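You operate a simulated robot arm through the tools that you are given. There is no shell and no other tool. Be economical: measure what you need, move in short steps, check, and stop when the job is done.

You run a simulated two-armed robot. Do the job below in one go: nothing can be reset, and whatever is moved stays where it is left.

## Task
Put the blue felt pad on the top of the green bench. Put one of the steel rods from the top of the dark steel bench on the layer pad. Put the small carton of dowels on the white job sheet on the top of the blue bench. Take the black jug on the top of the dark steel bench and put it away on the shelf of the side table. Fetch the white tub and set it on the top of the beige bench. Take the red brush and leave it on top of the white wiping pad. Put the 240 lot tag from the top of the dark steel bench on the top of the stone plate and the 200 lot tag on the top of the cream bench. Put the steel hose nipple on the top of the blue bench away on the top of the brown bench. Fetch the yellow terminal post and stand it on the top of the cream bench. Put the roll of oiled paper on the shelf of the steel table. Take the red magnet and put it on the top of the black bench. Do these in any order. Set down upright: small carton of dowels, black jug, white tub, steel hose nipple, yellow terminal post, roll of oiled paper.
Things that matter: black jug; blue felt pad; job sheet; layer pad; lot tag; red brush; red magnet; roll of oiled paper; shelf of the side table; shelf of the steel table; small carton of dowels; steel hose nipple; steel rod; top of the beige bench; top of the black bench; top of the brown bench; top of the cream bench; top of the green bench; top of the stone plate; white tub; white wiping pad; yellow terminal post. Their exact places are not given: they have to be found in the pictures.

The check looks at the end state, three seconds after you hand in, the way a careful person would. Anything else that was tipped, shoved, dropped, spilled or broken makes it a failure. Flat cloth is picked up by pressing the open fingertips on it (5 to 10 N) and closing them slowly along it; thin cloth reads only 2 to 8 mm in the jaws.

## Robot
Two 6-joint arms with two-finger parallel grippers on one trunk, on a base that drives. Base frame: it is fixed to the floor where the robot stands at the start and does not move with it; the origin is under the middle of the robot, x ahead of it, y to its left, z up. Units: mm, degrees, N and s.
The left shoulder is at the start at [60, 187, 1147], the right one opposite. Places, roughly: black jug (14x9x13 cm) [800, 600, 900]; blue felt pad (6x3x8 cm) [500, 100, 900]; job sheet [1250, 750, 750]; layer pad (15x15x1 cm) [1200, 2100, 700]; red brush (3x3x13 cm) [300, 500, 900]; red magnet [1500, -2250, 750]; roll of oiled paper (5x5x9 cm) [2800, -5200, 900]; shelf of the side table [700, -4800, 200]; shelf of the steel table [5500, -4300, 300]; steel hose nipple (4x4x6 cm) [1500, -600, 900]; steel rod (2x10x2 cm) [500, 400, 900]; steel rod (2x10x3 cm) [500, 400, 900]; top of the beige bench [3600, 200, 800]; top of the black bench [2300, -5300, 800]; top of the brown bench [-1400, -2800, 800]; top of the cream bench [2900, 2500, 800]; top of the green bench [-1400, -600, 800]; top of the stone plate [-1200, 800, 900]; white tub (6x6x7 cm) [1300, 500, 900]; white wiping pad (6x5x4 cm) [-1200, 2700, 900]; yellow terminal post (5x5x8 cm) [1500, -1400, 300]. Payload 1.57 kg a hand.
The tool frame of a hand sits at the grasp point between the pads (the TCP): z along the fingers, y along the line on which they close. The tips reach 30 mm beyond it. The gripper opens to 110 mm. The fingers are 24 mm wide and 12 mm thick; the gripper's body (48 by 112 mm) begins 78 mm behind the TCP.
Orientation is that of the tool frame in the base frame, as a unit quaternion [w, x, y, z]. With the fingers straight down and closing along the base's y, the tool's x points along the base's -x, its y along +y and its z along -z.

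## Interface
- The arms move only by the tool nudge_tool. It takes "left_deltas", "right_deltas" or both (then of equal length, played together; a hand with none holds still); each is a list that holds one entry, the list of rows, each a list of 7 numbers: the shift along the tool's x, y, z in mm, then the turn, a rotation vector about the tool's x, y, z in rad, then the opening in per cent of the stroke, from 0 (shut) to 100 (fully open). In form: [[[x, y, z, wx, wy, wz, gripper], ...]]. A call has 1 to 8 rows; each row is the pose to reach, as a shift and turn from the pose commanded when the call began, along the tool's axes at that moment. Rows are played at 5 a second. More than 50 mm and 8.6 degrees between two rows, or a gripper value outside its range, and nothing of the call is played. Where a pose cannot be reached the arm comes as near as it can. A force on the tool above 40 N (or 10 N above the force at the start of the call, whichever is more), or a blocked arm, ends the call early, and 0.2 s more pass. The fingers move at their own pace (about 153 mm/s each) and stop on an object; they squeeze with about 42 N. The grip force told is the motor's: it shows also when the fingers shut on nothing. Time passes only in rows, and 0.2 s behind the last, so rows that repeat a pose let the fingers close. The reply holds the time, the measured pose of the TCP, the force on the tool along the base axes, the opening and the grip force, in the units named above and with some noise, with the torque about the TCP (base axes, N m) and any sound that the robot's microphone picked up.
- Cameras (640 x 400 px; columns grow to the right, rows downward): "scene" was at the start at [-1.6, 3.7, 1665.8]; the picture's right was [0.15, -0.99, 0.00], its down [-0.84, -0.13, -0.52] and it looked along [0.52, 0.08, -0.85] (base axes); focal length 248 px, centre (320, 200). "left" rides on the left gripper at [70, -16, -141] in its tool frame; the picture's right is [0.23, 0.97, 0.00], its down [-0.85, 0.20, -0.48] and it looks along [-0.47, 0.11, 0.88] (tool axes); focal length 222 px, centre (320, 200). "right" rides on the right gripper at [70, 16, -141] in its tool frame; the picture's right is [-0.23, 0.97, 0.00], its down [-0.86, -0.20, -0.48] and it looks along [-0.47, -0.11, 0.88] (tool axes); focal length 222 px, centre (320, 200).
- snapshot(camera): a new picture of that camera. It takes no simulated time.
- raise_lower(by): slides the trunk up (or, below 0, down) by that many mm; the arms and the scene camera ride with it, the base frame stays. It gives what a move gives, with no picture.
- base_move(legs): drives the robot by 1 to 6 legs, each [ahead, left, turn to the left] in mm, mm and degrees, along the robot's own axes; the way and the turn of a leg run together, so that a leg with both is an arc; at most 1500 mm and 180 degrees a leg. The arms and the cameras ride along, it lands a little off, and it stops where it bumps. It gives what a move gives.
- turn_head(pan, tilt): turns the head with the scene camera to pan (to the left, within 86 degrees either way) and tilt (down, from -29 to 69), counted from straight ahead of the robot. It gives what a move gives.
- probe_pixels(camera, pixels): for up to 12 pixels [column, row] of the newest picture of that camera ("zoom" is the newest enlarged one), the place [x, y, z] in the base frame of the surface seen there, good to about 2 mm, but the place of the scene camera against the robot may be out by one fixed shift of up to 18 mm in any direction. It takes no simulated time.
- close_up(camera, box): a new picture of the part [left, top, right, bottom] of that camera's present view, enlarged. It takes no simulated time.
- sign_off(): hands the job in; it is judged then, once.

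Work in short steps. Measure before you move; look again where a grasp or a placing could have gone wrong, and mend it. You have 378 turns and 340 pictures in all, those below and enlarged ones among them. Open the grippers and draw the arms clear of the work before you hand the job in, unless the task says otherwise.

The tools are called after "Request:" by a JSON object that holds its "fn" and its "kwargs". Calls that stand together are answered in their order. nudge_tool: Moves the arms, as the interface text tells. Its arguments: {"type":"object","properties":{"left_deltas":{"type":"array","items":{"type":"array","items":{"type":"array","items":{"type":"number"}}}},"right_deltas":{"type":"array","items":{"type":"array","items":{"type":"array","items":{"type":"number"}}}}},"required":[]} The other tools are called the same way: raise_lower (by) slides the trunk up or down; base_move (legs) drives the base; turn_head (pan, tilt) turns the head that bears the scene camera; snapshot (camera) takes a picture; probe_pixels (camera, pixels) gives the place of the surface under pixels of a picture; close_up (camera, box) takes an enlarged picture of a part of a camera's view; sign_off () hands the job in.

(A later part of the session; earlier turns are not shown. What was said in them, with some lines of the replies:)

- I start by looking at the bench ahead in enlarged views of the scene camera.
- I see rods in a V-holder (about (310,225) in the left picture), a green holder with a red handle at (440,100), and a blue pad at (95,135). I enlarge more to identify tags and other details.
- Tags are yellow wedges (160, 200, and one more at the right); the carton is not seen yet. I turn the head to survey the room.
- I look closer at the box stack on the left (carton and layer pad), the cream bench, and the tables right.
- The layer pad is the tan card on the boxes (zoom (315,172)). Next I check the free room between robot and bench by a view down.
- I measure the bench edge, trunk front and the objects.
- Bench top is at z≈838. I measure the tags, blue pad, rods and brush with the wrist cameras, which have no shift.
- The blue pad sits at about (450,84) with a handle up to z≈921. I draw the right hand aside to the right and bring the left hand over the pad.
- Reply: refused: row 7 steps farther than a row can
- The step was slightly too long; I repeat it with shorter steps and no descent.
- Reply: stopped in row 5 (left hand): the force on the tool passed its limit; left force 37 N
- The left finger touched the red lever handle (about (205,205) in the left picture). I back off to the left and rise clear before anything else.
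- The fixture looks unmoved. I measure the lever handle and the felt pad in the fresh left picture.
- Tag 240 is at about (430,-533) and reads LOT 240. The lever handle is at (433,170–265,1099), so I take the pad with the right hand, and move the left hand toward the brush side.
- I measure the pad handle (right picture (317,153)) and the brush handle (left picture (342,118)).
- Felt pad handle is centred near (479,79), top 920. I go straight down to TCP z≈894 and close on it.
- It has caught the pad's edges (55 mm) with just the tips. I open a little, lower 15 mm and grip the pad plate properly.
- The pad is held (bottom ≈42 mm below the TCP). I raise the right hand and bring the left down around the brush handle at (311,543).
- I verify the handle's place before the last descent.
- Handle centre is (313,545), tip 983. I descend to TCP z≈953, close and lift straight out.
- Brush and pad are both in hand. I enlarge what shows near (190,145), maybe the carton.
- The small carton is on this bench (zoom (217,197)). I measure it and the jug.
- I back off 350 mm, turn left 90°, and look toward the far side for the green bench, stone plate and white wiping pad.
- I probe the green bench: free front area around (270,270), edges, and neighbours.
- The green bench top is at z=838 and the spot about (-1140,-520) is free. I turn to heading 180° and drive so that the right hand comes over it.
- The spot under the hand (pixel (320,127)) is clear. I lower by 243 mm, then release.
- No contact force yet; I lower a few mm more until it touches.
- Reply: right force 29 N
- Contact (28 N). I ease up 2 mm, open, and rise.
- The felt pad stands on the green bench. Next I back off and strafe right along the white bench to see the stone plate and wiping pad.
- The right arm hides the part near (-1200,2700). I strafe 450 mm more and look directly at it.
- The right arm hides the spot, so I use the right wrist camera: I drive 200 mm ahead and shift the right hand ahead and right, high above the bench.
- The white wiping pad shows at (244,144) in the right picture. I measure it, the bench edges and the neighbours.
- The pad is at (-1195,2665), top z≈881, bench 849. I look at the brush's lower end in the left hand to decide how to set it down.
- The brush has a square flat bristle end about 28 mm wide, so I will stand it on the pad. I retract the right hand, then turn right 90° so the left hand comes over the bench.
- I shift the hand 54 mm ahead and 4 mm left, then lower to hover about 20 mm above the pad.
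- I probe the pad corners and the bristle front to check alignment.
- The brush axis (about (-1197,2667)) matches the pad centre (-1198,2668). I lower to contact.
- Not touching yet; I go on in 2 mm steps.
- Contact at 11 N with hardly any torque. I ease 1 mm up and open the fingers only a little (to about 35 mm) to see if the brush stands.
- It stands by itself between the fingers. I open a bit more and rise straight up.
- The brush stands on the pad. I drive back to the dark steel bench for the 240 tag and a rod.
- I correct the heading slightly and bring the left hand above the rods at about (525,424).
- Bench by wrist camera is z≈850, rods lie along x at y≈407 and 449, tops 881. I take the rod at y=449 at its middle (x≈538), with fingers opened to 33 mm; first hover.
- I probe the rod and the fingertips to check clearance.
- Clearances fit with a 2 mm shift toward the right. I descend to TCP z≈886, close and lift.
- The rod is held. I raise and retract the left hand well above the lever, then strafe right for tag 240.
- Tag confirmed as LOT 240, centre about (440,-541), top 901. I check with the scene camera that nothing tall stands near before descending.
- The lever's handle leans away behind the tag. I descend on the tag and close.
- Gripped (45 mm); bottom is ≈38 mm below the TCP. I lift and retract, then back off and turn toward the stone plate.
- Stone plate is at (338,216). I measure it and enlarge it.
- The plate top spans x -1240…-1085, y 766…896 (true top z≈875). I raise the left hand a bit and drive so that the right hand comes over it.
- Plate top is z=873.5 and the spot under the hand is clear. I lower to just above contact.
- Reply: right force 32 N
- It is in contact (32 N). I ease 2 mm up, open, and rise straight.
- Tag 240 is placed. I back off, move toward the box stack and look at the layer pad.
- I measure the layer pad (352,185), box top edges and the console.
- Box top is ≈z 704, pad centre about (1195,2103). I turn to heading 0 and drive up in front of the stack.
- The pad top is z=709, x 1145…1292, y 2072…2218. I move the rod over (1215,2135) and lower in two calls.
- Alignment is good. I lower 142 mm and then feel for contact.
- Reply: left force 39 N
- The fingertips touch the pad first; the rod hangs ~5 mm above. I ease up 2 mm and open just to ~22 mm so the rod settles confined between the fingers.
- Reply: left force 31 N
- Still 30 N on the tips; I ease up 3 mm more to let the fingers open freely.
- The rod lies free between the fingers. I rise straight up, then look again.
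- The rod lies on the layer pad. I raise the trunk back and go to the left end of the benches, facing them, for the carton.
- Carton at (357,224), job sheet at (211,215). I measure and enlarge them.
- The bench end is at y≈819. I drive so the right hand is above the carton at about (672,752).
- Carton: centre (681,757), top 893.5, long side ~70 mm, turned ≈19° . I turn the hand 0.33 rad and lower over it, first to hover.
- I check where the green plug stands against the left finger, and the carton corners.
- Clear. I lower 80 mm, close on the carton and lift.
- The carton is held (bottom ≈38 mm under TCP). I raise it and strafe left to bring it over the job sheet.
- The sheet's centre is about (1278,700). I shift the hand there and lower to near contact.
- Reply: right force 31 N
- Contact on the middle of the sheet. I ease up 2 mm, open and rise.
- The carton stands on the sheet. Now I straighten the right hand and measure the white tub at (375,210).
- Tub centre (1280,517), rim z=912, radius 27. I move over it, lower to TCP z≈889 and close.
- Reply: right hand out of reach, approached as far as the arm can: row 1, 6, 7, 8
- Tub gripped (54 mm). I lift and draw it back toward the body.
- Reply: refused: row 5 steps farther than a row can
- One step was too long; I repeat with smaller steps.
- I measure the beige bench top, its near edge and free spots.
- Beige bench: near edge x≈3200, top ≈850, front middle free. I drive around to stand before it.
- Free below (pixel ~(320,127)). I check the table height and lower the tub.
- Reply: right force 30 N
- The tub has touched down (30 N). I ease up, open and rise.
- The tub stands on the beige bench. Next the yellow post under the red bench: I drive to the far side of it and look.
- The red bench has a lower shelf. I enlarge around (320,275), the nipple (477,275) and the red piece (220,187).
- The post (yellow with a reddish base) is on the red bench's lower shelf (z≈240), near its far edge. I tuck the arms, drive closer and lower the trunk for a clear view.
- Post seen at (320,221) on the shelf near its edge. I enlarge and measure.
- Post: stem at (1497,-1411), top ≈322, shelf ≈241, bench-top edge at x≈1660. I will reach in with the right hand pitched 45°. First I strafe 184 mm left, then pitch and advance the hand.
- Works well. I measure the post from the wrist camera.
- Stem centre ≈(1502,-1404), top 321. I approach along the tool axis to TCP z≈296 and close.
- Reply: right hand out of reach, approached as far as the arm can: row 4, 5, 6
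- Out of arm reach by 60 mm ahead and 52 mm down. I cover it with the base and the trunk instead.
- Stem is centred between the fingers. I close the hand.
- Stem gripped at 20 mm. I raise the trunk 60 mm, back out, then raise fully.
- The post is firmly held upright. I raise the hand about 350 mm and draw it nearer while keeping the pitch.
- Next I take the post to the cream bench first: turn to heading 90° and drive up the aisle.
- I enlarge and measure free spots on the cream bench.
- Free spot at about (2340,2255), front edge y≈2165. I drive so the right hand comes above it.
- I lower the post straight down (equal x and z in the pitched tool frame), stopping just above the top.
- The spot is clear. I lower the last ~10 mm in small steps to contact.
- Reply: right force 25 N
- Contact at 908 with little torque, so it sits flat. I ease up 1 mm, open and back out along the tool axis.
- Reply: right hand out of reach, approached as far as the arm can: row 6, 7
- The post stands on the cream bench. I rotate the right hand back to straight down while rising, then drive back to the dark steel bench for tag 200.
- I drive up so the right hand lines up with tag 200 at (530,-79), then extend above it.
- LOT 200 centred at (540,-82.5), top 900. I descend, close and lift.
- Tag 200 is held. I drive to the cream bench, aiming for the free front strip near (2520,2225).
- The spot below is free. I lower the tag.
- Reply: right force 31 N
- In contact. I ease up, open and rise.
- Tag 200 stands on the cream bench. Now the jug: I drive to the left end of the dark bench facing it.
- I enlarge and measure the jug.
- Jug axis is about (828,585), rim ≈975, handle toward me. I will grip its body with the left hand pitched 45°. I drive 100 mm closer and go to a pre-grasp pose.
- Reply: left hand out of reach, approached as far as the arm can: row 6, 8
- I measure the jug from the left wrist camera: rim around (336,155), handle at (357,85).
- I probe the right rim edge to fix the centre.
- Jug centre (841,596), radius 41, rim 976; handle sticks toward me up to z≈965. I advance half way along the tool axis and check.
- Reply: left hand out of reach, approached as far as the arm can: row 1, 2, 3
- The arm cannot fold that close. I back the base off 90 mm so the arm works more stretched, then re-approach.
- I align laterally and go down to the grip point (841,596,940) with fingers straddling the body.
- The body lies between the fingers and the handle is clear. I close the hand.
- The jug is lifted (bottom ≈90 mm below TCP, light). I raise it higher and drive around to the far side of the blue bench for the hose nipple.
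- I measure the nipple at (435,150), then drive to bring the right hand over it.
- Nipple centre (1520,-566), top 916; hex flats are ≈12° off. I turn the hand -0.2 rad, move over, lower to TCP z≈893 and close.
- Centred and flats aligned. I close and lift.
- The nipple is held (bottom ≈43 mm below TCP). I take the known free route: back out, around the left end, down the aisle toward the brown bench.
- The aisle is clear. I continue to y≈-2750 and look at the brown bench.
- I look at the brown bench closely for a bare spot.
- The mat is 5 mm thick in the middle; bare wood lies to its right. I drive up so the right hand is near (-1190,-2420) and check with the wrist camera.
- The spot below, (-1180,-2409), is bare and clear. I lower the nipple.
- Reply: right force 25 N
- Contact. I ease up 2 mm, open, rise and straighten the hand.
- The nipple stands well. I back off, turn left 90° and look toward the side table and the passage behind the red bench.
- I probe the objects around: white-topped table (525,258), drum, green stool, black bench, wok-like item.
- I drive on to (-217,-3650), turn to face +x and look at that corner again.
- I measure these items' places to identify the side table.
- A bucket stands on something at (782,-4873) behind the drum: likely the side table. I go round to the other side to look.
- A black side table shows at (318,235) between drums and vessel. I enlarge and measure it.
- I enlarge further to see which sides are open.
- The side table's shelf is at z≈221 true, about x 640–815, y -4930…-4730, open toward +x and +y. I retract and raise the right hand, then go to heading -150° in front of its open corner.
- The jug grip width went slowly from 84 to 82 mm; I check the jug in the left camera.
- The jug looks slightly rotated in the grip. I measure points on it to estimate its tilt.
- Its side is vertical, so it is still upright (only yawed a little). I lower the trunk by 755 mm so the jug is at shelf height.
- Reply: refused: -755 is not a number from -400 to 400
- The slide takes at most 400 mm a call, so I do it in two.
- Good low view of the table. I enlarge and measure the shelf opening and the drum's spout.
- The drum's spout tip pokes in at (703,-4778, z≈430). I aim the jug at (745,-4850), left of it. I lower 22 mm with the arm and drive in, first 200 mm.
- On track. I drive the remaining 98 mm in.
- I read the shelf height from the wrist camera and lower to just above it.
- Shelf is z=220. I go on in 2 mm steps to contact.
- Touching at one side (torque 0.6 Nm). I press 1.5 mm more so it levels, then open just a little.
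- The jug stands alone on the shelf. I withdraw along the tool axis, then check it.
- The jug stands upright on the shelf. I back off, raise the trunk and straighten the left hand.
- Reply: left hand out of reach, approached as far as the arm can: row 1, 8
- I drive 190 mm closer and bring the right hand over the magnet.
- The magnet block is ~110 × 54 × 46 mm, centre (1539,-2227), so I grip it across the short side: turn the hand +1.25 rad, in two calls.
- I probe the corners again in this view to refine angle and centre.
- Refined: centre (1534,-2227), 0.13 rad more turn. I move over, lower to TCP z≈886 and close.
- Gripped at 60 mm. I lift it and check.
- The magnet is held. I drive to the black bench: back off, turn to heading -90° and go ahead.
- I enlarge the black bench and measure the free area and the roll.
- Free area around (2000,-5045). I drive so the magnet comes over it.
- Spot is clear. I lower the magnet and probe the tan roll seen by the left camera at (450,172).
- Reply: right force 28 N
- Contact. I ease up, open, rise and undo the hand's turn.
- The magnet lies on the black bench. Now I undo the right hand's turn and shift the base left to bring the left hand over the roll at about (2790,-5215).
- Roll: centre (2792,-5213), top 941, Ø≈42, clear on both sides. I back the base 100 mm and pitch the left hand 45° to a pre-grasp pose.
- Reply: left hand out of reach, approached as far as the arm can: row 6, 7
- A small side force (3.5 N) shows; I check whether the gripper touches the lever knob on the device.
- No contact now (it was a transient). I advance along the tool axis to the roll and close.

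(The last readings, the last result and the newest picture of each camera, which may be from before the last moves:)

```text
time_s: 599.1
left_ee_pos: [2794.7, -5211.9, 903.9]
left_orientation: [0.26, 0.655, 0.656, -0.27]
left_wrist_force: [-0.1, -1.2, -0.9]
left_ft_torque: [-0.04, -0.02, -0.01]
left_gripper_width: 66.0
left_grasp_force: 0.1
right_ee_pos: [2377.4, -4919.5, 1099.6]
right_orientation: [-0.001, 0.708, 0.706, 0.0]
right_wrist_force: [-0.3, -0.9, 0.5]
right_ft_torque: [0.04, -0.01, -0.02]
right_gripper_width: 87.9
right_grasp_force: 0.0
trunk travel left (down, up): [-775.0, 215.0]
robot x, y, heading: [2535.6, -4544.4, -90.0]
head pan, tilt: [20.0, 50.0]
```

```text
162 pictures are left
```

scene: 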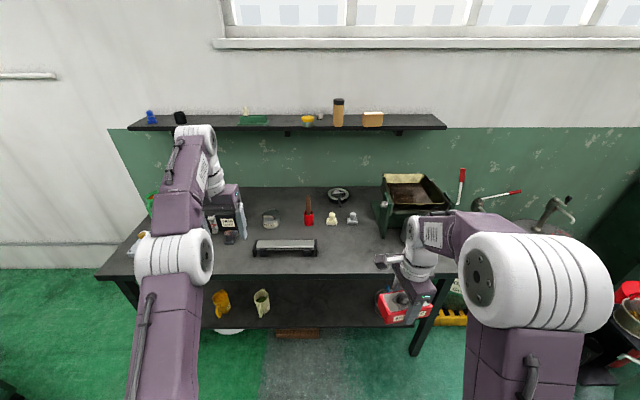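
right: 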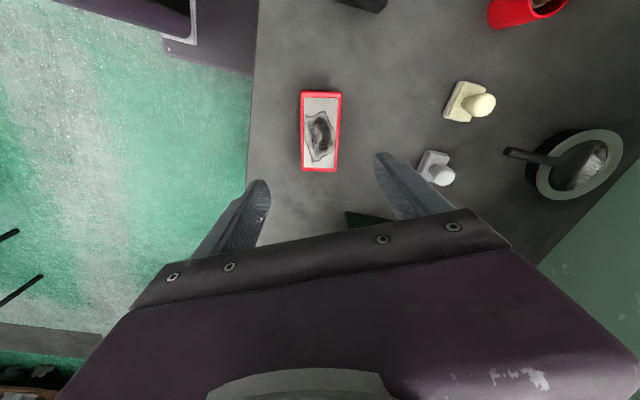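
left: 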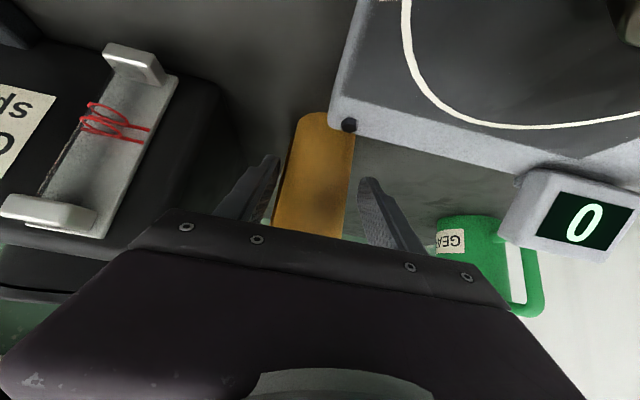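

The roll is between the fingers. I close and lift straight up.

Request:
{"fn": "nudge_tool", "kwargs": {"left_deltas": [[[0, 0, 0, 0, 0, 0, 30], [0, 0, 0, 0, 0, 0, 0], [0, 0, 0, 0, 0, 0, 0], [-15, 0, -15, 0, 0, 0, 0], [-45, 0, -45, 0, 0, 0, 0], [-75, 0, -75, 0, 0, 0, 0], [-105, 0, -105, 0, 0, 0, 0], [-140, 0, -140, 0, 0, 0, 0]]]}}

Request:
{"fn": "snapshot", "kwargs": {"camera": "left"}}

```text
time_s: 600.9
left_ee_pos: [2798.0, -5214.3, 1104.7]
left_orientation: [0.261, 0.656, 0.655, -0.271]
left_wrist_force: [0.5, 0.0, -1.3]
left_ft_torque: [-0.01, 0.0, -0.01]
left_gripper_width: 46.9
left_grasp_force: 42.2
right_ee_pos: [2375.9, -4916.9, 1099.6]
right_orientation: [0.0, 0.708, 0.706, -0.001]
right_wrist_force: [0.3, 0.5, -0.7]
right_ft_torque: [-0.04, -0.02, -0.01]
right_gripper_width: 87.6
right_grasp_force: 0.1
trunk travel left (down, up): [-775.0, 215.0]
robot x, y, heading: [2535.1, -4548.8, -90.2]
head pan, tilt: [20.0, 50.0]
```

```text
161 pictures are left
```

left: 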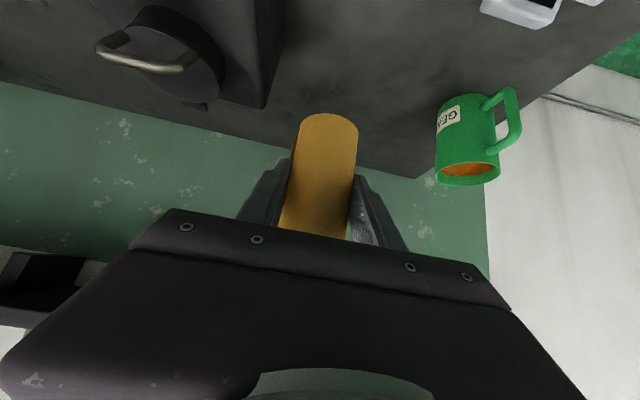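

The roll is held upright (bottom ≈54 mm below TCP). I back off, face +x and look for the steel table near (5500,-4300).

Request:
{"fn": "base_move", "kwargs": {"legs": [[-900, 0, 0], [0, 0, 90]]}}

Request:
{"fn": "turn_head", "kwargs": {"pan": 0, "tilt": 20}}

Request:
{"fn": "snapshot", "kwargs": {"camera": "scene"}}

```text
time_s: 609.5
left_ee_pos: [3198.5, -3384.2, 1102.2]
left_orientation: [0.374, -0.001, 0.927, -0.006]
left_wrist_force: [-0.4, -0.1, -1.0]
left_ft_torque: [0.0, 0.0, 0.03]
left_gripper_width: 47.1
left_grasp_force: 42.0
right_ee_pos: [2903.5, -3809.5, 1100.7]
right_orientation: [-0.001, 0.0, 1.0, 0.0]
right_wrist_force: [0.2, 0.7, 0.2]
right_ft_torque: [-0.03, -0.01, -0.01]
right_gripper_width: 88.0
right_grasp_force: 0.0
trunk travel left (down, up): [-775.0, 215.0]
robot x, y, heading: [2532.1, -3649.6, 0.1]
head pan, tilt: [20.0, 50.0]
```

```text
time_s: 610.4
left_ee_pos: [3199.7, -3386.0, 1102.7]
left_orientation: [0.374, -0.002, 0.927, -0.006]
left_wrist_force: [-0.8, -0.4, -1.2]
left_ft_torque: [-0.04, -0.03, -0.01]
left_gripper_width: 46.7
left_grasp_force: 42.1
right_ee_pos: [2902.4, -3809.1, 1099.1]
right_orientation: [0.001, 0.0, 1.0, 0.0]
right_wrist_force: [0.2, 0.1, 0.3]
right_ft_torque: [0.03, 0.03, 0.01]
right_gripper_width: 88.2
right_grasp_force: 0.1
trunk travel left (down, up): [-775.0, 215.0]
robot x, y, heading: [2532.0, -3651.5, 0.2]
head pan, tilt: [0.0, 20.0]
```

```text
160 pictures are left
```

scene: 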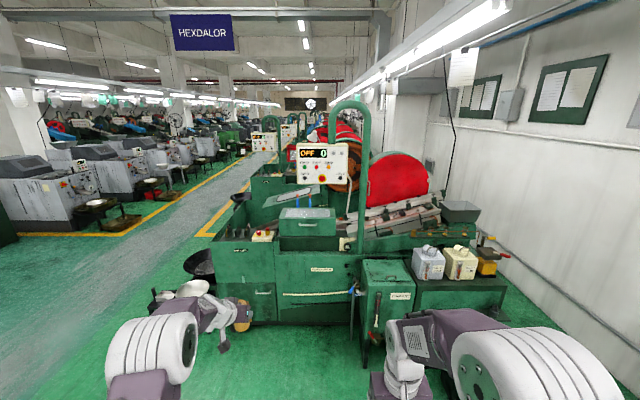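

I probe the machine and surroundings to find a way and the table.

Request:
{"fn": "probe_pixels", "kwargs": {"camera": "scene", "pixels": [[300, 280], [225, 245], [240, 320], [385, 290], [460, 265], [460, 212], [350, 215], [195, 262], [215, 230], [270, 160], [490, 270], [530, 330]]}}

Request:
{"fn": "close_up", "kwargs": {"camera": "scene", "box": [340, 150, 560, 340]}}

Request:
{"fn": "close_up", "kwargs": {"camera": "scene", "box": [180, 100, 340, 300]}}

```text
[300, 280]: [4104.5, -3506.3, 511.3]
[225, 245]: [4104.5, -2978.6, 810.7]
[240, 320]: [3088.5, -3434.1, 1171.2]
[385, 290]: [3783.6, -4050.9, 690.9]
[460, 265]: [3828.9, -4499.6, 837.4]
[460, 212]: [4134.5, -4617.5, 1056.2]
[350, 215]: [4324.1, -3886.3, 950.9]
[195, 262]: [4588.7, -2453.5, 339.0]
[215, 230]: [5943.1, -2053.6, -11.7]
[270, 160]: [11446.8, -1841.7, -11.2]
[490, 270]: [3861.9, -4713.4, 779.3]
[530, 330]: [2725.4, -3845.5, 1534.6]
```

```text
2.11 times, centred on (450, 245) of scene
```

zoom: 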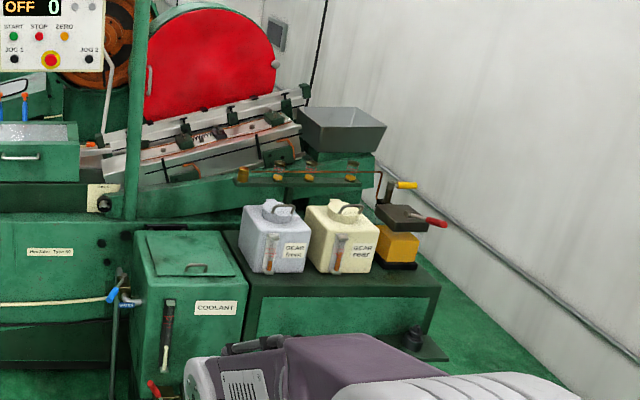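

```text
2.00 times, centred on (260, 200) of scene
```

zoom: 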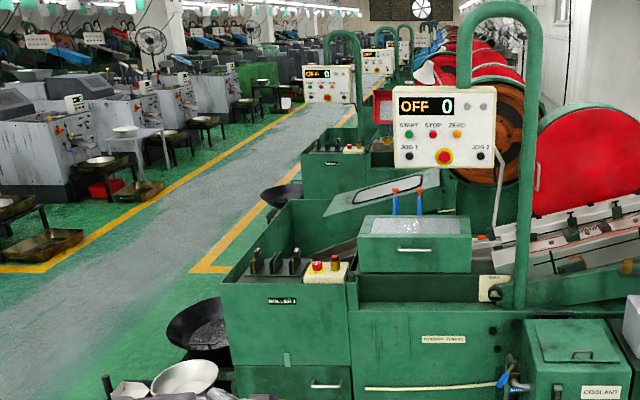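

The table must be behind this machine. I go along the aisle (y≈-1650) past it to x≈5400 and look back toward -y.

Request:
{"fn": "base_move", "kwargs": {"legs": [[0, 1000, 0], [0, 1000, 0], [1450, 0, 0], [1400, 0, 0], [0, 0, -90]]}}

Request:
{"fn": "snapshot", "kwargs": {"camera": "scene"}}

```text
time_s: 637.5
left_ee_pos: [5650.8, -2293.1, 1102.8]
left_orientation: [0.262, 0.648, 0.663, -0.266]
left_wrist_force: [0.4, -0.3, -1.2]
left_ft_torque: [0.02, -0.01, 0.04]
left_gripper_width: 46.6
left_grasp_force: 41.7
right_ee_pos: [5220.8, -2007.2, 1100.0]
right_orientation: [0.0, 0.7, 0.714, 0.0]
right_wrist_force: [0.0, 0.6, 0.0]
right_ft_torque: [0.02, 0.02, 0.0]
right_gripper_width: 87.7
right_grasp_force: 0.1
trunk travel left (down, up): [-775.0, 215.0]
robot x, y, heading: [5373.1, -1633.6, -88.8]
head pan, tilt: [0.0, 20.0]
```

```text
157 pictures are left
```

scene: 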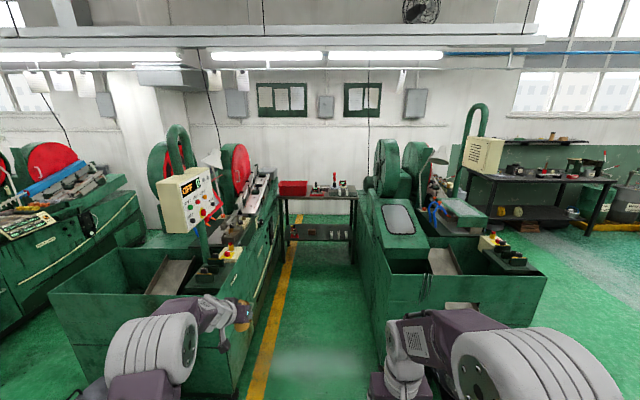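

The steel table with a lower shelf stands at the end of a lane between two machines (320,205). I enlarge and measure.

Request:
{"fn": "close_up", "kwargs": {"camera": "scene", "box": [230, 160, 400, 300]}}

Request:
{"fn": "probe_pixels", "kwargs": {"camera": "scene", "pixels": [[320, 197], [320, 232], [300, 232], [340, 232], [320, 240], [290, 215], [354, 215], [320, 260], [265, 270], [372, 270], [240, 330], [388, 340]]}}

```text
2.86 times, centred on (315, 230) of scene
```

zoom: 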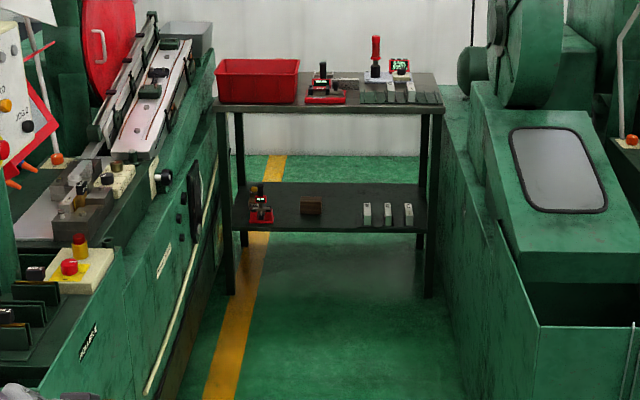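

```text
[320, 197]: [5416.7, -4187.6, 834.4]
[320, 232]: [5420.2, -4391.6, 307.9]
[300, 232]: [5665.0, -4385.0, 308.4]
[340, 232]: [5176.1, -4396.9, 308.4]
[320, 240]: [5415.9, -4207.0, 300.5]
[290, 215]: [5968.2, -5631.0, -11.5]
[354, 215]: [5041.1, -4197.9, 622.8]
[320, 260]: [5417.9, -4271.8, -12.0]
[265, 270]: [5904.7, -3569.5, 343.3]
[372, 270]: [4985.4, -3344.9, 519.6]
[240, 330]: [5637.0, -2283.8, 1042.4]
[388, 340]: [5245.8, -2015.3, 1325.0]
```

I check protruding parts (control panels, lamps) along the lane and the arms' elbows before entering.

Request:
{"fn": "probe_pixels", "kwargs": {"camera": "scene", "pixels": [[190, 200], [205, 225], [215, 160], [235, 255], [265, 200], [437, 158], [395, 220], [385, 300], [160, 345], [560, 350], [430, 195], [280, 180]]}}

Request:
{"fn": "turn_head", "kwargs": {"pan": 0, "tilt": 45}}

Request:
{"fn": "snapshot", "kwargs": {"camera": "scene"}}

```text
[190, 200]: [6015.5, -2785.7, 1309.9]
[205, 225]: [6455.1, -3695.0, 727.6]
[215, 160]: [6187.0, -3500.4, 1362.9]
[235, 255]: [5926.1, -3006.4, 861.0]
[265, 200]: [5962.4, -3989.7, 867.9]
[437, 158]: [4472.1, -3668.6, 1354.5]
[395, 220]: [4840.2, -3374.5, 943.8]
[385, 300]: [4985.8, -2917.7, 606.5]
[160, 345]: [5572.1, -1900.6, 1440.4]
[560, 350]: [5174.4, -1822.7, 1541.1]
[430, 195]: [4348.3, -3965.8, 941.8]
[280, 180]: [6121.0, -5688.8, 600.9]
```

```text
time_s: 638.4
left_ee_pos: [5650.0, -2293.4, 1102.9]
left_orientation: [0.263, 0.648, 0.664, -0.266]
left_wrist_force: [-0.1, -0.2, -0.4]
left_ft_torque: [-0.01, 0.02, 0.02]
left_gripper_width: 46.6
left_grasp_force: 41.4
right_ee_pos: [5221.6, -2006.6, 1101.0]
right_orientation: [0.0, 0.699, 0.715, -0.001]
right_wrist_force: [-0.2, -0.2, 0.0]
right_ft_torque: [0.01, 0.0, 0.0]
right_gripper_width: 88.1
right_grasp_force: 0.1
trunk travel left (down, up): [-775.0, 215.0]
robot x, y, heading: [5371.9, -1634.0, -88.7]
head pan, tilt: [0.0, 45.0]
```

```text
155 pictures are left
```

scene: 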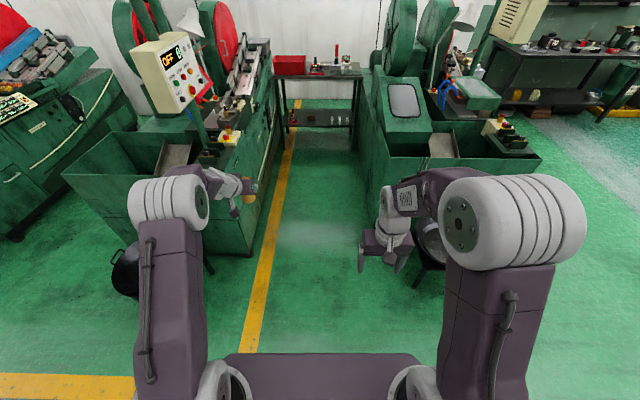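

Request:
{"fn": "probe_pixels", "kwargs": {"camera": "scene", "pixels": [[430, 240], [420, 285], [410, 270], [128, 265], [385, 160], [375, 200], [250, 230], [300, 180], [340, 180]]}}

```text
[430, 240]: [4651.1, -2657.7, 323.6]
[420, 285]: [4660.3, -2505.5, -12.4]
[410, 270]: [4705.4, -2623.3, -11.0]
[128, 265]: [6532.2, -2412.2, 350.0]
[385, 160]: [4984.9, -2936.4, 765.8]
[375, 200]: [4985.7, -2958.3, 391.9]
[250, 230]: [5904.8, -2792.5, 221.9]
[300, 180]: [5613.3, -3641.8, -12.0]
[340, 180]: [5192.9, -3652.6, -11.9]
```

The lane (x 4985–5905) is free. I straighten the heading and drive in, stopping short of the table.

Request:
{"fn": "base_move", "kwargs": {"legs": [[0, 0, -1.3], [1450, 8, 0], [330, 0, 0]]}}

Request:
{"fn": "raise_lower", "kwargs": {"by": -400}}

Request:
{"fn": "raise_lower", "kwargs": {"by": -310}}

Request:
{"fn": "snapshot", "kwargs": {"camera": "scene"}}

Request:
{"fn": "snapshot", "kwargs": {"camera": "left"}}

```text
time_s: 647.8
left_ee_pos: [5659.9, -4074.3, 1103.6]
left_orientation: [0.262, 0.652, 0.659, -0.269]
left_wrist_force: [-0.4, 0.3, -1.5]
left_ft_torque: [0.05, 0.01, 0.0]
left_gripper_width: 46.5
left_grasp_force: 41.8
right_ee_pos: [5236.8, -3781.3, 1100.9]
right_orientation: [-0.001, 0.705, 0.709, -0.001]
right_wrist_force: [-0.1, 0.6, -0.1]
right_ft_torque: [-0.01, 0.0, 0.02]
right_gripper_width: 87.8
right_grasp_force: 0.1
trunk travel left (down, up): [-775.0, 215.0]
robot x, y, heading: [5387.4, -3406.4, -89.4]
head pan, tilt: [0.0, 45.0]
```

```text
time_s: 651.6
left_ee_pos: [5660.5, -4075.3, 703.4]
left_orientation: [0.26, 0.653, 0.659, -0.269]
left_wrist_force: [-0.2, 0.2, -0.5]
left_ft_torque: [0.0, -0.01, -0.01]
left_gripper_width: 46.9
left_grasp_force: 41.9
right_ee_pos: [5235.4, -3784.2, 701.1]
right_orientation: [0.0, 0.705, 0.709, -0.001]
right_wrist_force: [0.1, 0.1, 0.0]
right_ft_torque: [0.02, 0.03, 0.0]
right_gripper_width: 87.9
right_grasp_force: 0.0
trunk travel left (down, up): [-375.0, 615.0]
robot x, y, heading: [5392.0, -3407.6, -89.5]
head pan, tilt: [0.0, 45.0]
```

```text
time_s: 654.7
left_ee_pos: [5661.7, -4076.2, 392.2]
left_orientation: [0.261, 0.652, 0.66, -0.267]
left_wrist_force: [-0.2, 0.3, -1.3]
left_ft_torque: [0.03, 0.01, -0.01]
left_gripper_width: 46.3
left_grasp_force: 41.9
right_ee_pos: [5235.4, -3783.8, 390.6]
right_orientation: [-0.001, 0.705, 0.709, 0.0]
right_wrist_force: [0.3, -0.9, 0.1]
right_ft_torque: [-0.01, -0.01, -0.03]
right_gripper_width: 88.1
right_grasp_force: 0.0
trunk travel left (down, up): [-65.0, 925.0]
robot x, y, heading: [5389.9, -3409.0, -89.2]
head pan, tilt: [0.0, 45.0]
```

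```text
154 pictures are left
```

scene: 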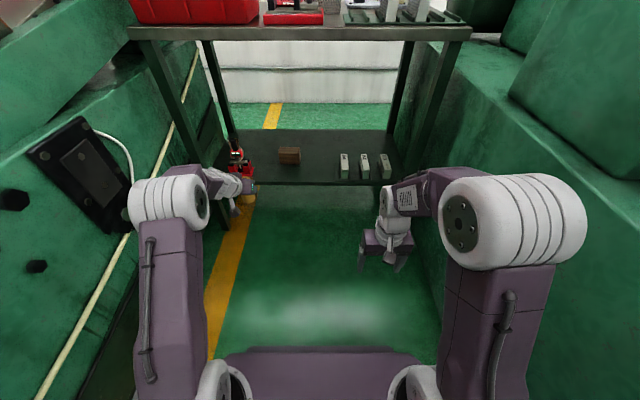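

```text
153 pictures are left
```

left: 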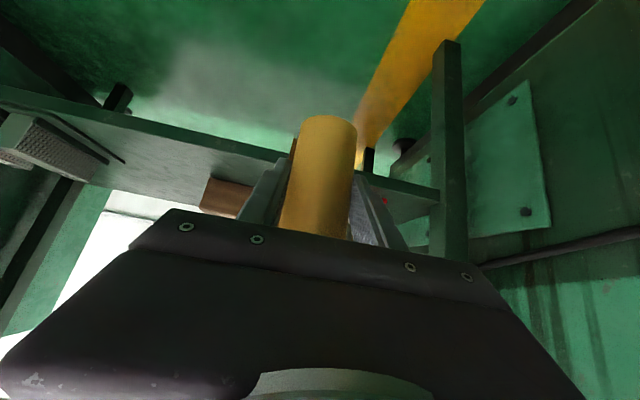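

I measure the shelf, red tool, brown block and legs from here.

Request:
{"fn": "probe_pixels", "kwargs": {"camera": "scene", "pixels": [[240, 165], [248, 172], [290, 155], [280, 163], [300, 180], [270, 178], [265, 150], [320, 165], [160, 60], [250, 145], [228, 160], [340, 172]]}}

Request:
{"fn": "close_up", "kwargs": {"camera": "scene", "box": [190, 100, 410, 230]}}

Request:
{"fn": "probe_pixels", "kwargs": {"camera": "left", "pixels": [[200, 140], [120, 110], [270, 155], [385, 200], [440, 150], [235, 190], [400, 195], [180, 170]]}}

```text
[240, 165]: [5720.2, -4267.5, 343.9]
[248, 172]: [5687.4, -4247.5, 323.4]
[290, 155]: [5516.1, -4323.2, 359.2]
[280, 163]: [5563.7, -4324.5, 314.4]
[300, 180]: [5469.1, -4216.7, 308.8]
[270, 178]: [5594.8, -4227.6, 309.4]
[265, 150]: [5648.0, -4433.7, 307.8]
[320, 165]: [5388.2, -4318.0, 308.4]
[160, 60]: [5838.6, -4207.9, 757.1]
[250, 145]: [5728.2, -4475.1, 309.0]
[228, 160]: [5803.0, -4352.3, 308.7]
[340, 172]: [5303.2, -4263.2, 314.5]
```

```text
2.91 times, centred on (300, 165) of scene
```

zoom: 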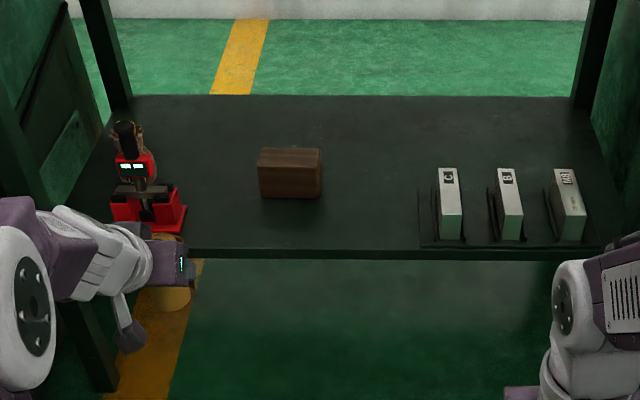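

```text
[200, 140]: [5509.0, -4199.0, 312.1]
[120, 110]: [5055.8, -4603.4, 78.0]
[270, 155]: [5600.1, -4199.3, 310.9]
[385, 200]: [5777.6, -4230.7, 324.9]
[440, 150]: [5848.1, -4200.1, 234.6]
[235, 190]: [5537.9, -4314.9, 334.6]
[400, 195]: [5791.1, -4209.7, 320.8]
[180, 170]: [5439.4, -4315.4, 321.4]
```

Shelf z=321; free spot at about (5410,-4290) between the brown block and the rack. I shift the left hand 250 mm to the right and up 15 mm.

Request:
{"fn": "nudge_tool", "kwargs": {"left_deltas": [[[-4, -42, -4, 0, 0, 0, 0], [-8, -84, -8, 0, 0, 0, 0], [-11, -126, -11, 0, 0, 0, 0], [-11, -168, -11, 0, 0, 0, 0], [-11, -210, -11, 0, 0, 0, 0], [-11, -250, -11, 0, 0, 0, 0]]]}}

Request:
{"fn": "snapshot", "kwargs": {"camera": "left"}}

Request:
{"fn": "snapshot", "kwargs": {"camera": "scene"}}

```text
time_s: 656.1
left_ee_pos: [5409.8, -4075.6, 411.5]
left_orientation: [0.261, 0.652, 0.659, -0.267]
left_wrist_force: [0.3, -0.2, -1.2]
left_ft_torque: [0.01, 0.0, 0.03]
left_gripper_width: 46.7
left_grasp_force: 41.5
right_ee_pos: [5235.3, -3783.4, 390.0]
right_orientation: [-0.001, 0.705, 0.709, -0.001]
right_wrist_force: [0.0, 0.9, -1.0]
right_ft_torque: [-0.01, -0.01, 0.03]
right_gripper_width: 87.8
right_grasp_force: 0.0
trunk travel left (down, up): [-65.0, 925.0]
robot x, y, heading: [5389.9, -3411.7, -89.3]
head pan, tilt: [0.0, 45.0]
```

```text
151 pictures are left
```

left: 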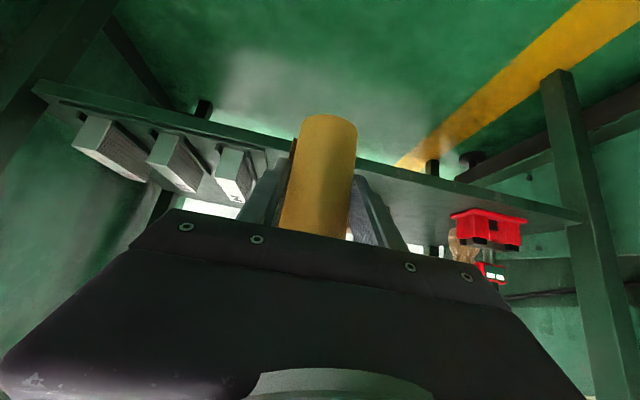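

```text
150 pictures are left
```

scene: 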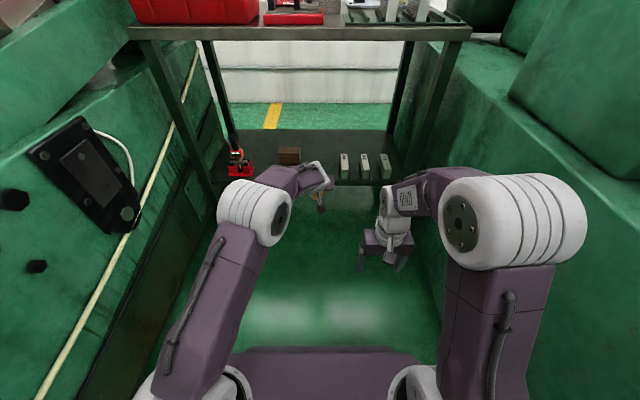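

I drive ahead 195 mm and look.

Request:
{"fn": "base_move", "kwargs": {"legs": [[195, 0, -0.6]]}}

Request:
{"fn": "snapshot", "kwargs": {"camera": "left"}}

Request:
{"fn": "probe_pixels", "kwargs": {"camera": "left", "pixels": [[270, 60], [400, 80], [330, 60], [230, 60], [150, 60], [420, 140], [240, 100]]}}

```text
time_s: 657.6
left_ee_pos: [5404.6, -4268.2, 411.9]
left_orientation: [0.26, 0.656, 0.656, -0.269]
left_wrist_force: [1.3, 0.7, -2.4]
left_ft_torque: [0.03, 0.01, 0.01]
left_gripper_width: 46.7
left_grasp_force: 42.3
right_ee_pos: [5231.9, -3975.2, 390.1]
right_orientation: [0.0, 0.707, 0.707, -0.001]
right_wrist_force: [-0.3, 1.2, 0.1]
right_ft_torque: [0.01, 0.0, -0.01]
right_gripper_width: 87.8
right_grasp_force: 0.1
trunk travel left (down, up): [-65.0, 925.0]
robot x, y, heading: [5393.7, -3606.0, -89.9]
head pan, tilt: [0.0, 45.0]
```

```text
149 pictures are left
```

left: 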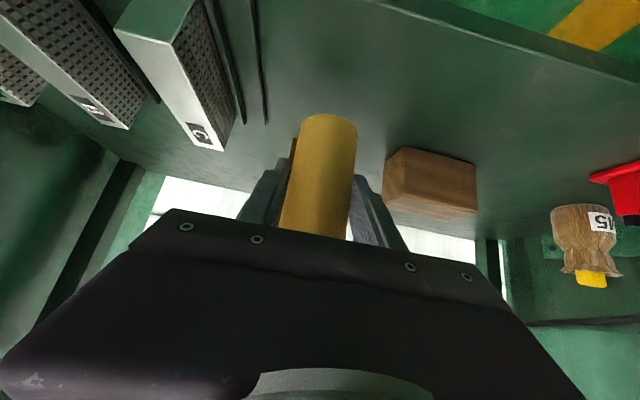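

```text
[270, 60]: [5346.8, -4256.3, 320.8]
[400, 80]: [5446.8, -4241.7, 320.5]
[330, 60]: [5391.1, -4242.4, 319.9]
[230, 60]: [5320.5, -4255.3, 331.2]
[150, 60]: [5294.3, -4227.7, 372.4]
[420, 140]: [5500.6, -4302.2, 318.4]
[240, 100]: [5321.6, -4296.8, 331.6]
```

Spot is clear: roll at (5405,-4268) over shelf z=320. I lower to near contact, then in small steps.

Request:
{"fn": "nudge_tool", "kwargs": {"left_deltas": [[[9, 0, 9, 0, 0, 0, 0], [18, 0, 18, 0, 0, 0, 0], [23, 0, 23, 0, 0, 0, 0]]]}}

Request:
{"fn": "nudge_tool", "kwargs": {"left_deltas": [[[1.4, 0, 1.4, 0, 0, 0, 0], [2.8, 0, 2.8, 0, 0, 0, 0], [4.2, 0, 4.2, 0, 0, 0, 0], [5.6, 0, 5.6, 0, 0, 0, 0]]]}}

```text
time_s: 658.4
left_ee_pos: [5406.3, -4268.1, 380.0]
left_orientation: [0.259, 0.657, 0.655, -0.27]
left_wrist_force: [0.9, -0.3, -1.4]
left_ft_torque: [0.01, -0.02, 0.01]
left_gripper_width: 46.9
left_grasp_force: 41.4
right_ee_pos: [5233.8, -3975.5, 390.6]
right_orientation: [-0.001, 0.708, 0.706, -0.001]
right_wrist_force: [-0.1, 0.9, -0.4]
right_ft_torque: [-0.01, 0.02, -0.01]
right_gripper_width: 88.1
right_grasp_force: 0.2
trunk travel left (down, up): [-65.0, 925.0]
robot x, y, heading: [5393.1, -3602.5, -90.1]
head pan, tilt: [0.0, 45.0]
```

```text
time_s: 659.4
left_ee_pos: [5403.9, -4267.9, 375.8]
left_orientation: [0.261, 0.656, 0.655, -0.271]
left_wrist_force: [1.2, 3.2, 11.6]
left_ft_torque: [0.14, -0.38, 0.06]
left_gripper_width: 46.9
left_grasp_force: 42.5
right_ee_pos: [5232.8, -3974.6, 390.7]
right_orientation: [-0.001, 0.708, 0.707, -0.002]
right_wrist_force: [-0.6, 0.4, 0.3]
right_ft_torque: [0.06, 0.01, -0.02]
right_gripper_width: 87.8
right_grasp_force: 0.0
trunk travel left (down, up): [-65.0, 925.0]
robot x, y, heading: [5391.2, -3602.2, -90.1]
head pan, tilt: [0.0, 45.0]
```

Contact (12 N). I press 1 mm more, open a bit and check that the roll stands.

Request:
{"fn": "nudge_tool", "kwargs": {"left_deltas": [[[0.7, 0, 0.7, 0, 0, 0, 0], [0.7, 0, 0.7, 0, 0, 0, 46], [0, 0, 0, 0, 0, 0, 52], [0, 0, 0, 0, 0, 0, 60], [0, 0, 0, 0, 0, 0, 60]]]}}

Request:
{"fn": "snapshot", "kwargs": {"camera": "left"}}

```text
time_s: 660.6
left_ee_pos: [5403.8, -4267.8, 371.8]
left_orientation: [0.259, 0.656, 0.656, -0.268]
left_wrist_force: [0.2, -0.5, -0.5]
left_ft_torque: [-0.01, -0.02, -0.03]
left_gripper_width: 66.2
left_grasp_force: 0.1
right_ee_pos: [5233.7, -3975.4, 390.8]
right_orientation: [0.0, 0.708, 0.707, 0.0]
right_wrist_force: [0.7, 0.3, 0.1]
right_ft_torque: [0.04, 0.01, 0.01]
right_gripper_width: 88.1
right_grasp_force: 0.0
trunk travel left (down, up): [-65.0, 925.0]
robot x, y, heading: [5393.2, -3605.6, -90.0]
head pan, tilt: [0.0, 45.0]
```

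```text
148 pictures are left
```

left: 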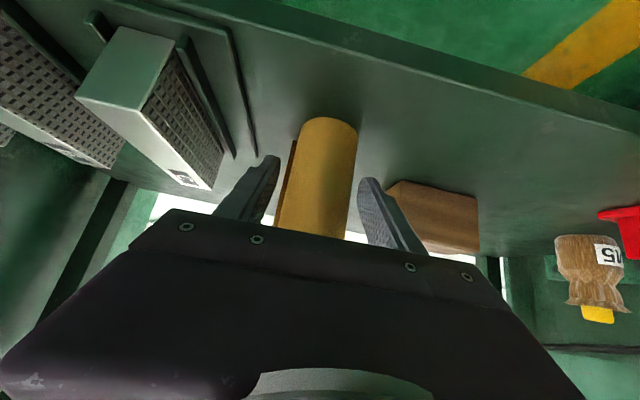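

The roll stands free. I withdraw along the tool axis and check it.

Request:
{"fn": "nudge_tool", "kwargs": {"left_deltas": [[[0, 0, -20, 0, 0, 0, 60], [0, 0, -50, 0, 0, 0, 60], [0, 0, -85, 0, 0, 0, 60], [0, 0, -120, 0, 0, 0, 60]]]}}

Request:
{"fn": "snapshot", "kwargs": {"camera": "left"}}

```text
time_s: 661.6
left_ee_pos: [5404.5, -4186.3, 457.6]
left_orientation: [0.259, 0.656, 0.655, -0.27]
left_wrist_force: [0.6, -0.1, -0.2]
left_ft_torque: [0.0, 0.02, -0.01]
left_gripper_width: 66.0
left_grasp_force: 0.0
right_ee_pos: [5233.2, -3975.0, 389.8]
right_orientation: [0.0, 0.708, 0.706, -0.001]
right_wrist_force: [-0.4, -0.4, 0.5]
right_ft_torque: [0.03, 0.03, 0.02]
right_gripper_width: 87.9
right_grasp_force: 0.0
trunk travel left (down, up): [-65.0, 925.0]
robot x, y, heading: [5390.9, -3606.3, -89.7]
head pan, tilt: [0.0, 45.0]
```

```text
147 pictures are left
```

left: 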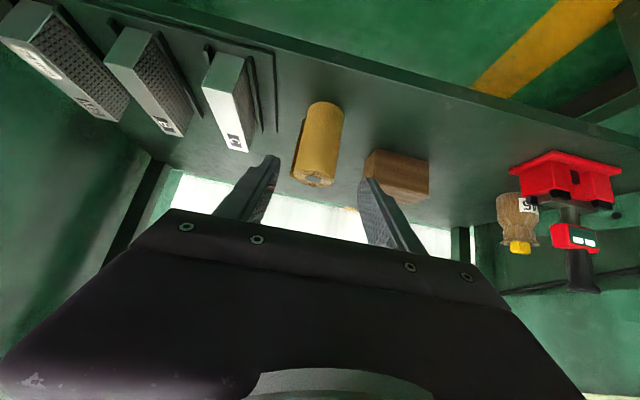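

All items are placed. I back out of the lane and raise the trunk so the arms are clear.

Request:
{"fn": "base_move", "kwargs": {"legs": [[-400, 0, 0]]}}

Request:
{"fn": "raise_lower", "kwargs": {"by": 400}}

Request:
{"fn": "raise_lower", "kwargs": {"by": 310}}

Request:
{"fn": "close_up", "kwargs": {"camera": "scene", "box": [200, 60, 440, 260]}}

```text
time_s: 664.1
left_ee_pos: [5407.6, -3779.7, 460.1]
left_orientation: [0.26, 0.655, 0.657, -0.268]
left_wrist_force: [-0.3, 0.0, 0.4]
left_ft_torque: [0.01, 0.0, 0.02]
left_gripper_width: 66.0
left_grasp_force: 0.1
right_ee_pos: [5233.7, -3569.5, 389.2]
right_orientation: [-0.001, 0.706, 0.708, -0.001]
right_wrist_force: [0.8, -0.2, 0.3]
right_ft_torque: [0.0, 0.0, -0.03]
right_gripper_width: 88.0
right_grasp_force: 0.0
trunk travel left (down, up): [-65.0, 925.0]
robot x, y, heading: [5394.1, -3196.4, -90.1]
head pan, tilt: [0.0, 45.0]
```

```text
time_s: 668.0
left_ee_pos: [5406.1, -3780.4, 857.9]
left_orientation: [0.26, 0.655, 0.657, -0.269]
left_wrist_force: [0.0, 0.6, -0.8]
left_ft_torque: [0.01, -0.02, -0.01]
left_gripper_width: 65.7
left_grasp_force: 0.1
right_ee_pos: [5233.3, -3569.1, 790.7]
right_orientation: [0.0, 0.706, 0.708, -0.001]
right_wrist_force: [0.1, 0.1, -0.4]
right_ft_torque: [-0.03, 0.01, 0.01]
right_gripper_width: 88.2
right_grasp_force: 0.1
trunk travel left (down, up): [-465.0, 525.0]
robot x, y, heading: [5392.1, -3198.9, -89.7]
head pan, tilt: [0.0, 45.0]
```

```text
time_s: 671.1
left_ee_pos: [5407.5, -3780.8, 1167.9]
left_orientation: [0.26, 0.655, 0.657, -0.269]
left_wrist_force: [1.1, 0.6, 0.2]
left_ft_torque: [0.0, 0.02, 0.0]
left_gripper_width: 66.0
left_grasp_force: 0.1
right_ee_pos: [5232.5, -3569.9, 1100.6]
right_orientation: [-0.001, 0.707, 0.708, -0.001]
right_wrist_force: [0.2, -0.7, -0.1]
right_ft_torque: [0.0, 0.01, -0.01]
right_gripper_width: 87.9
right_grasp_force: 0.0
trunk travel left (down, up): [-775.0, 215.0]
robot x, y, heading: [5392.3, -3200.3, -89.5]
head pan, tilt: [0.0, 45.0]
```

```text
2.00 times, centred on (320, 160) of scene
```

zoom: 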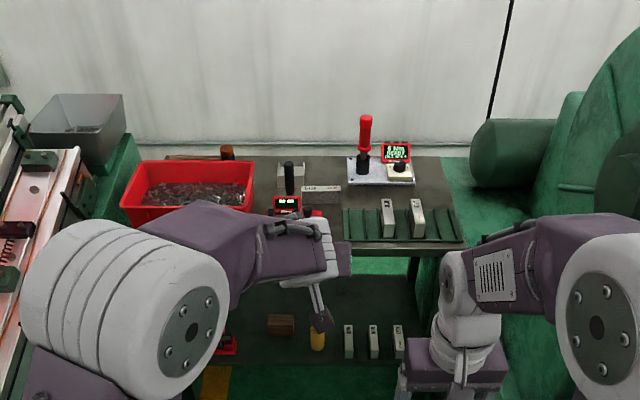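

The roll stands on the shelf. With budget left, I make a check tour, first back to the aisle and toward the first benches.

Request:
{"fn": "base_move", "kwargs": {"legs": [[-1450, 0, 0], [-100, 0, 0], [0, -1450, 0], [0, -1450, 0], [-1450, 0, 0], [-1450, 0, 0]]}}

Request:
{"fn": "turn_head", "kwargs": {"pan": -60, "tilt": 30}}

Request:
{"fn": "snapshot", "kwargs": {"camera": "scene"}}

```text
time_s: 706.3
left_ee_pos: [2437.9, 621.3, 1167.8]
left_orientation: [0.263, 0.648, 0.664, -0.266]
left_wrist_force: [-0.3, 0.4, 0.8]
left_ft_torque: [0.0, -0.01, -0.03]
left_gripper_width: 66.1
left_grasp_force: 0.0
right_ee_pos: [2258.9, 828.6, 1100.7]
right_orientation: [0.0, 0.699, 0.715, -0.001]
right_wrist_force: [-0.5, 0.5, 0.4]
right_ft_torque: [0.01, 0.0, 0.01]
right_gripper_width: 87.9
right_grasp_force: 0.1
trunk travel left (down, up): [-775.0, 215.0]
robot x, y, heading: [2410.1, 1201.3, -88.6]
head pan, tilt: [0.0, 45.0]
```

```text
time_s: 707.6
left_ee_pos: [2437.3, 622.0, 1167.9]
left_orientation: [0.263, 0.648, 0.664, -0.266]
left_wrist_force: [0.6, -0.5, -0.6]
left_ft_torque: [-0.01, -0.01, 0.01]
left_gripper_width: 66.0
left_grasp_force: 0.1
right_ee_pos: [2258.8, 828.0, 1100.0]
right_orientation: [-0.001, 0.699, 0.715, -0.001]
right_wrist_force: [-0.1, -0.6, -0.2]
right_ft_torque: [-0.03, 0.0, 0.0]
right_gripper_width: 88.0
right_grasp_force: 0.0
trunk travel left (down, up): [-775.0, 215.0]
robot x, y, heading: [2410.2, 1204.8, -88.5]
head pan, tilt: [-60.0, 30.0]
```

```text
145 pictures are left
```

scene: 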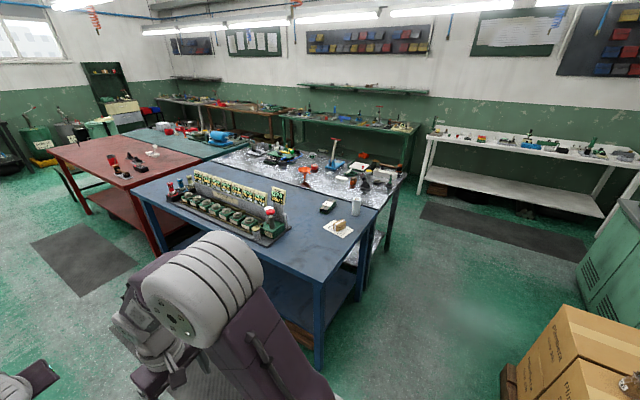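

The carton shows on the sheet. I pan further right to see the brush and the rod.

Request:
{"fn": "turn_head", "kwargs": {"pan": -86, "tilt": 25}}

Request:
{"fn": "close_up", "kwargs": {"camera": "scene", "box": [250, 100, 500, 260]}}

Request:
{"fn": "snapshot", "kwargs": {"camera": "scene"}}

```text
time_s: 708.5
left_ee_pos: [2437.3, 621.5, 1167.8]
left_orientation: [0.263, 0.648, 0.663, -0.266]
left_wrist_force: [-0.3, 0.1, -0.4]
left_ft_torque: [-0.01, 0.02, -0.03]
left_gripper_width: 66.0
left_grasp_force: 0.1
right_ee_pos: [2258.3, 827.0, 1100.4]
right_orientation: [0.0, 0.699, 0.715, 0.0]
right_wrist_force: [0.1, 0.3, 0.5]
right_ft_torque: [0.0, 0.0, 0.01]
right_gripper_width: 88.1
right_grasp_force: 0.1
trunk travel left (down, up): [-775.0, 215.0]
robot x, y, heading: [2407.9, 1201.2, -88.7]
head pan, tilt: [-85.9, 25.0]
```

```text
2.50 times, centred on (375, 180) of scene
```

zoom: 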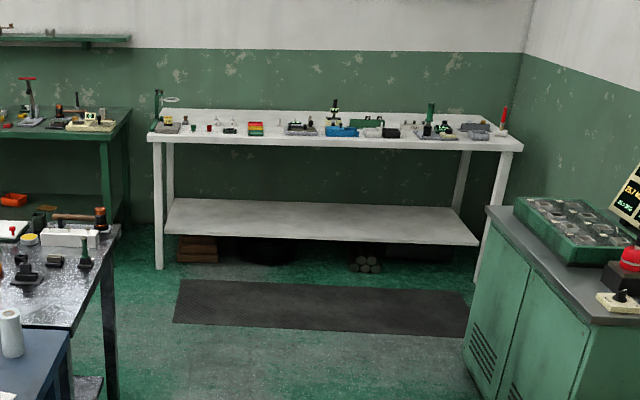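

```text
143 pictures are left
```

scene: 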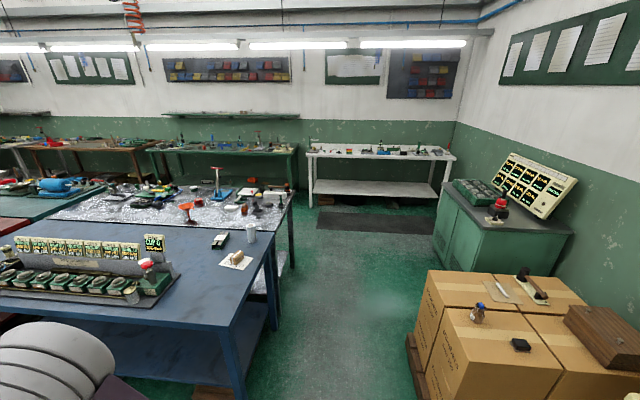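

Request:
{"fn": "close_up", "kwargs": {"camera": "scene", "box": [420, 130, 470, 165]}}

Request:
{"fn": "close_up", "kwargs": {"camera": "scene", "box": [470, 255, 570, 320]}}

```text
11.43 times, centred on (445, 148) of scene
```

zoom: 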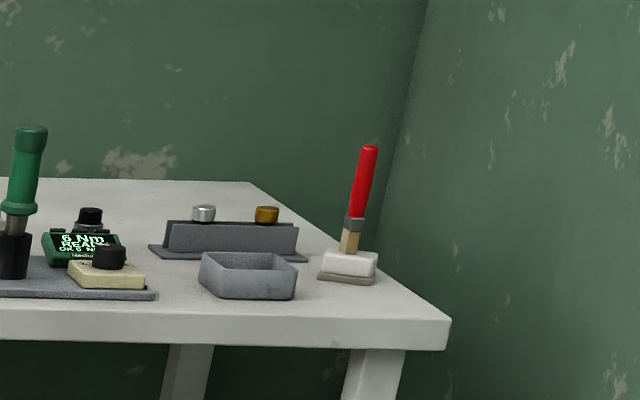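

```text
6.15 times, centred on (520, 288) of scene
```

zoom: 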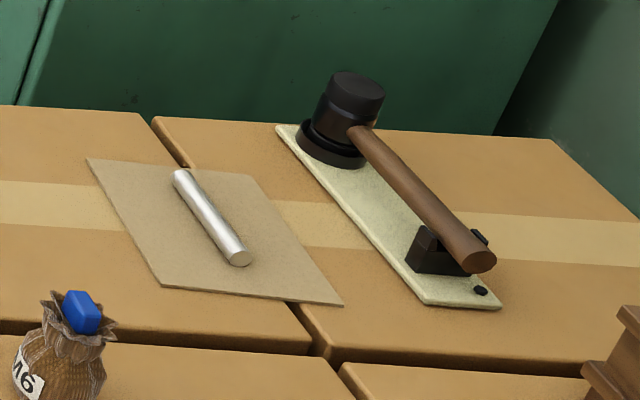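

The brush stands on the pad and the rod lies on the layer pad; arms are clear and both grippers open. I hand in.

Request:
{"fn": "sign_off", "kwargs": {}}

```text
The job is handed in.
```

All twelve items were put in their places, and both grippers are open and clear of the work. The brush, rod, carton and roll were looked at again near the end; the others only right after placing.

- **Lever touched:** early on, the left finger touched the red lever of a press on the dark steel bench. The press looked unmoved in later pictures.
- **Brush standing:** the brush stands on its bristle end on the white wiping pad rather than lying down.
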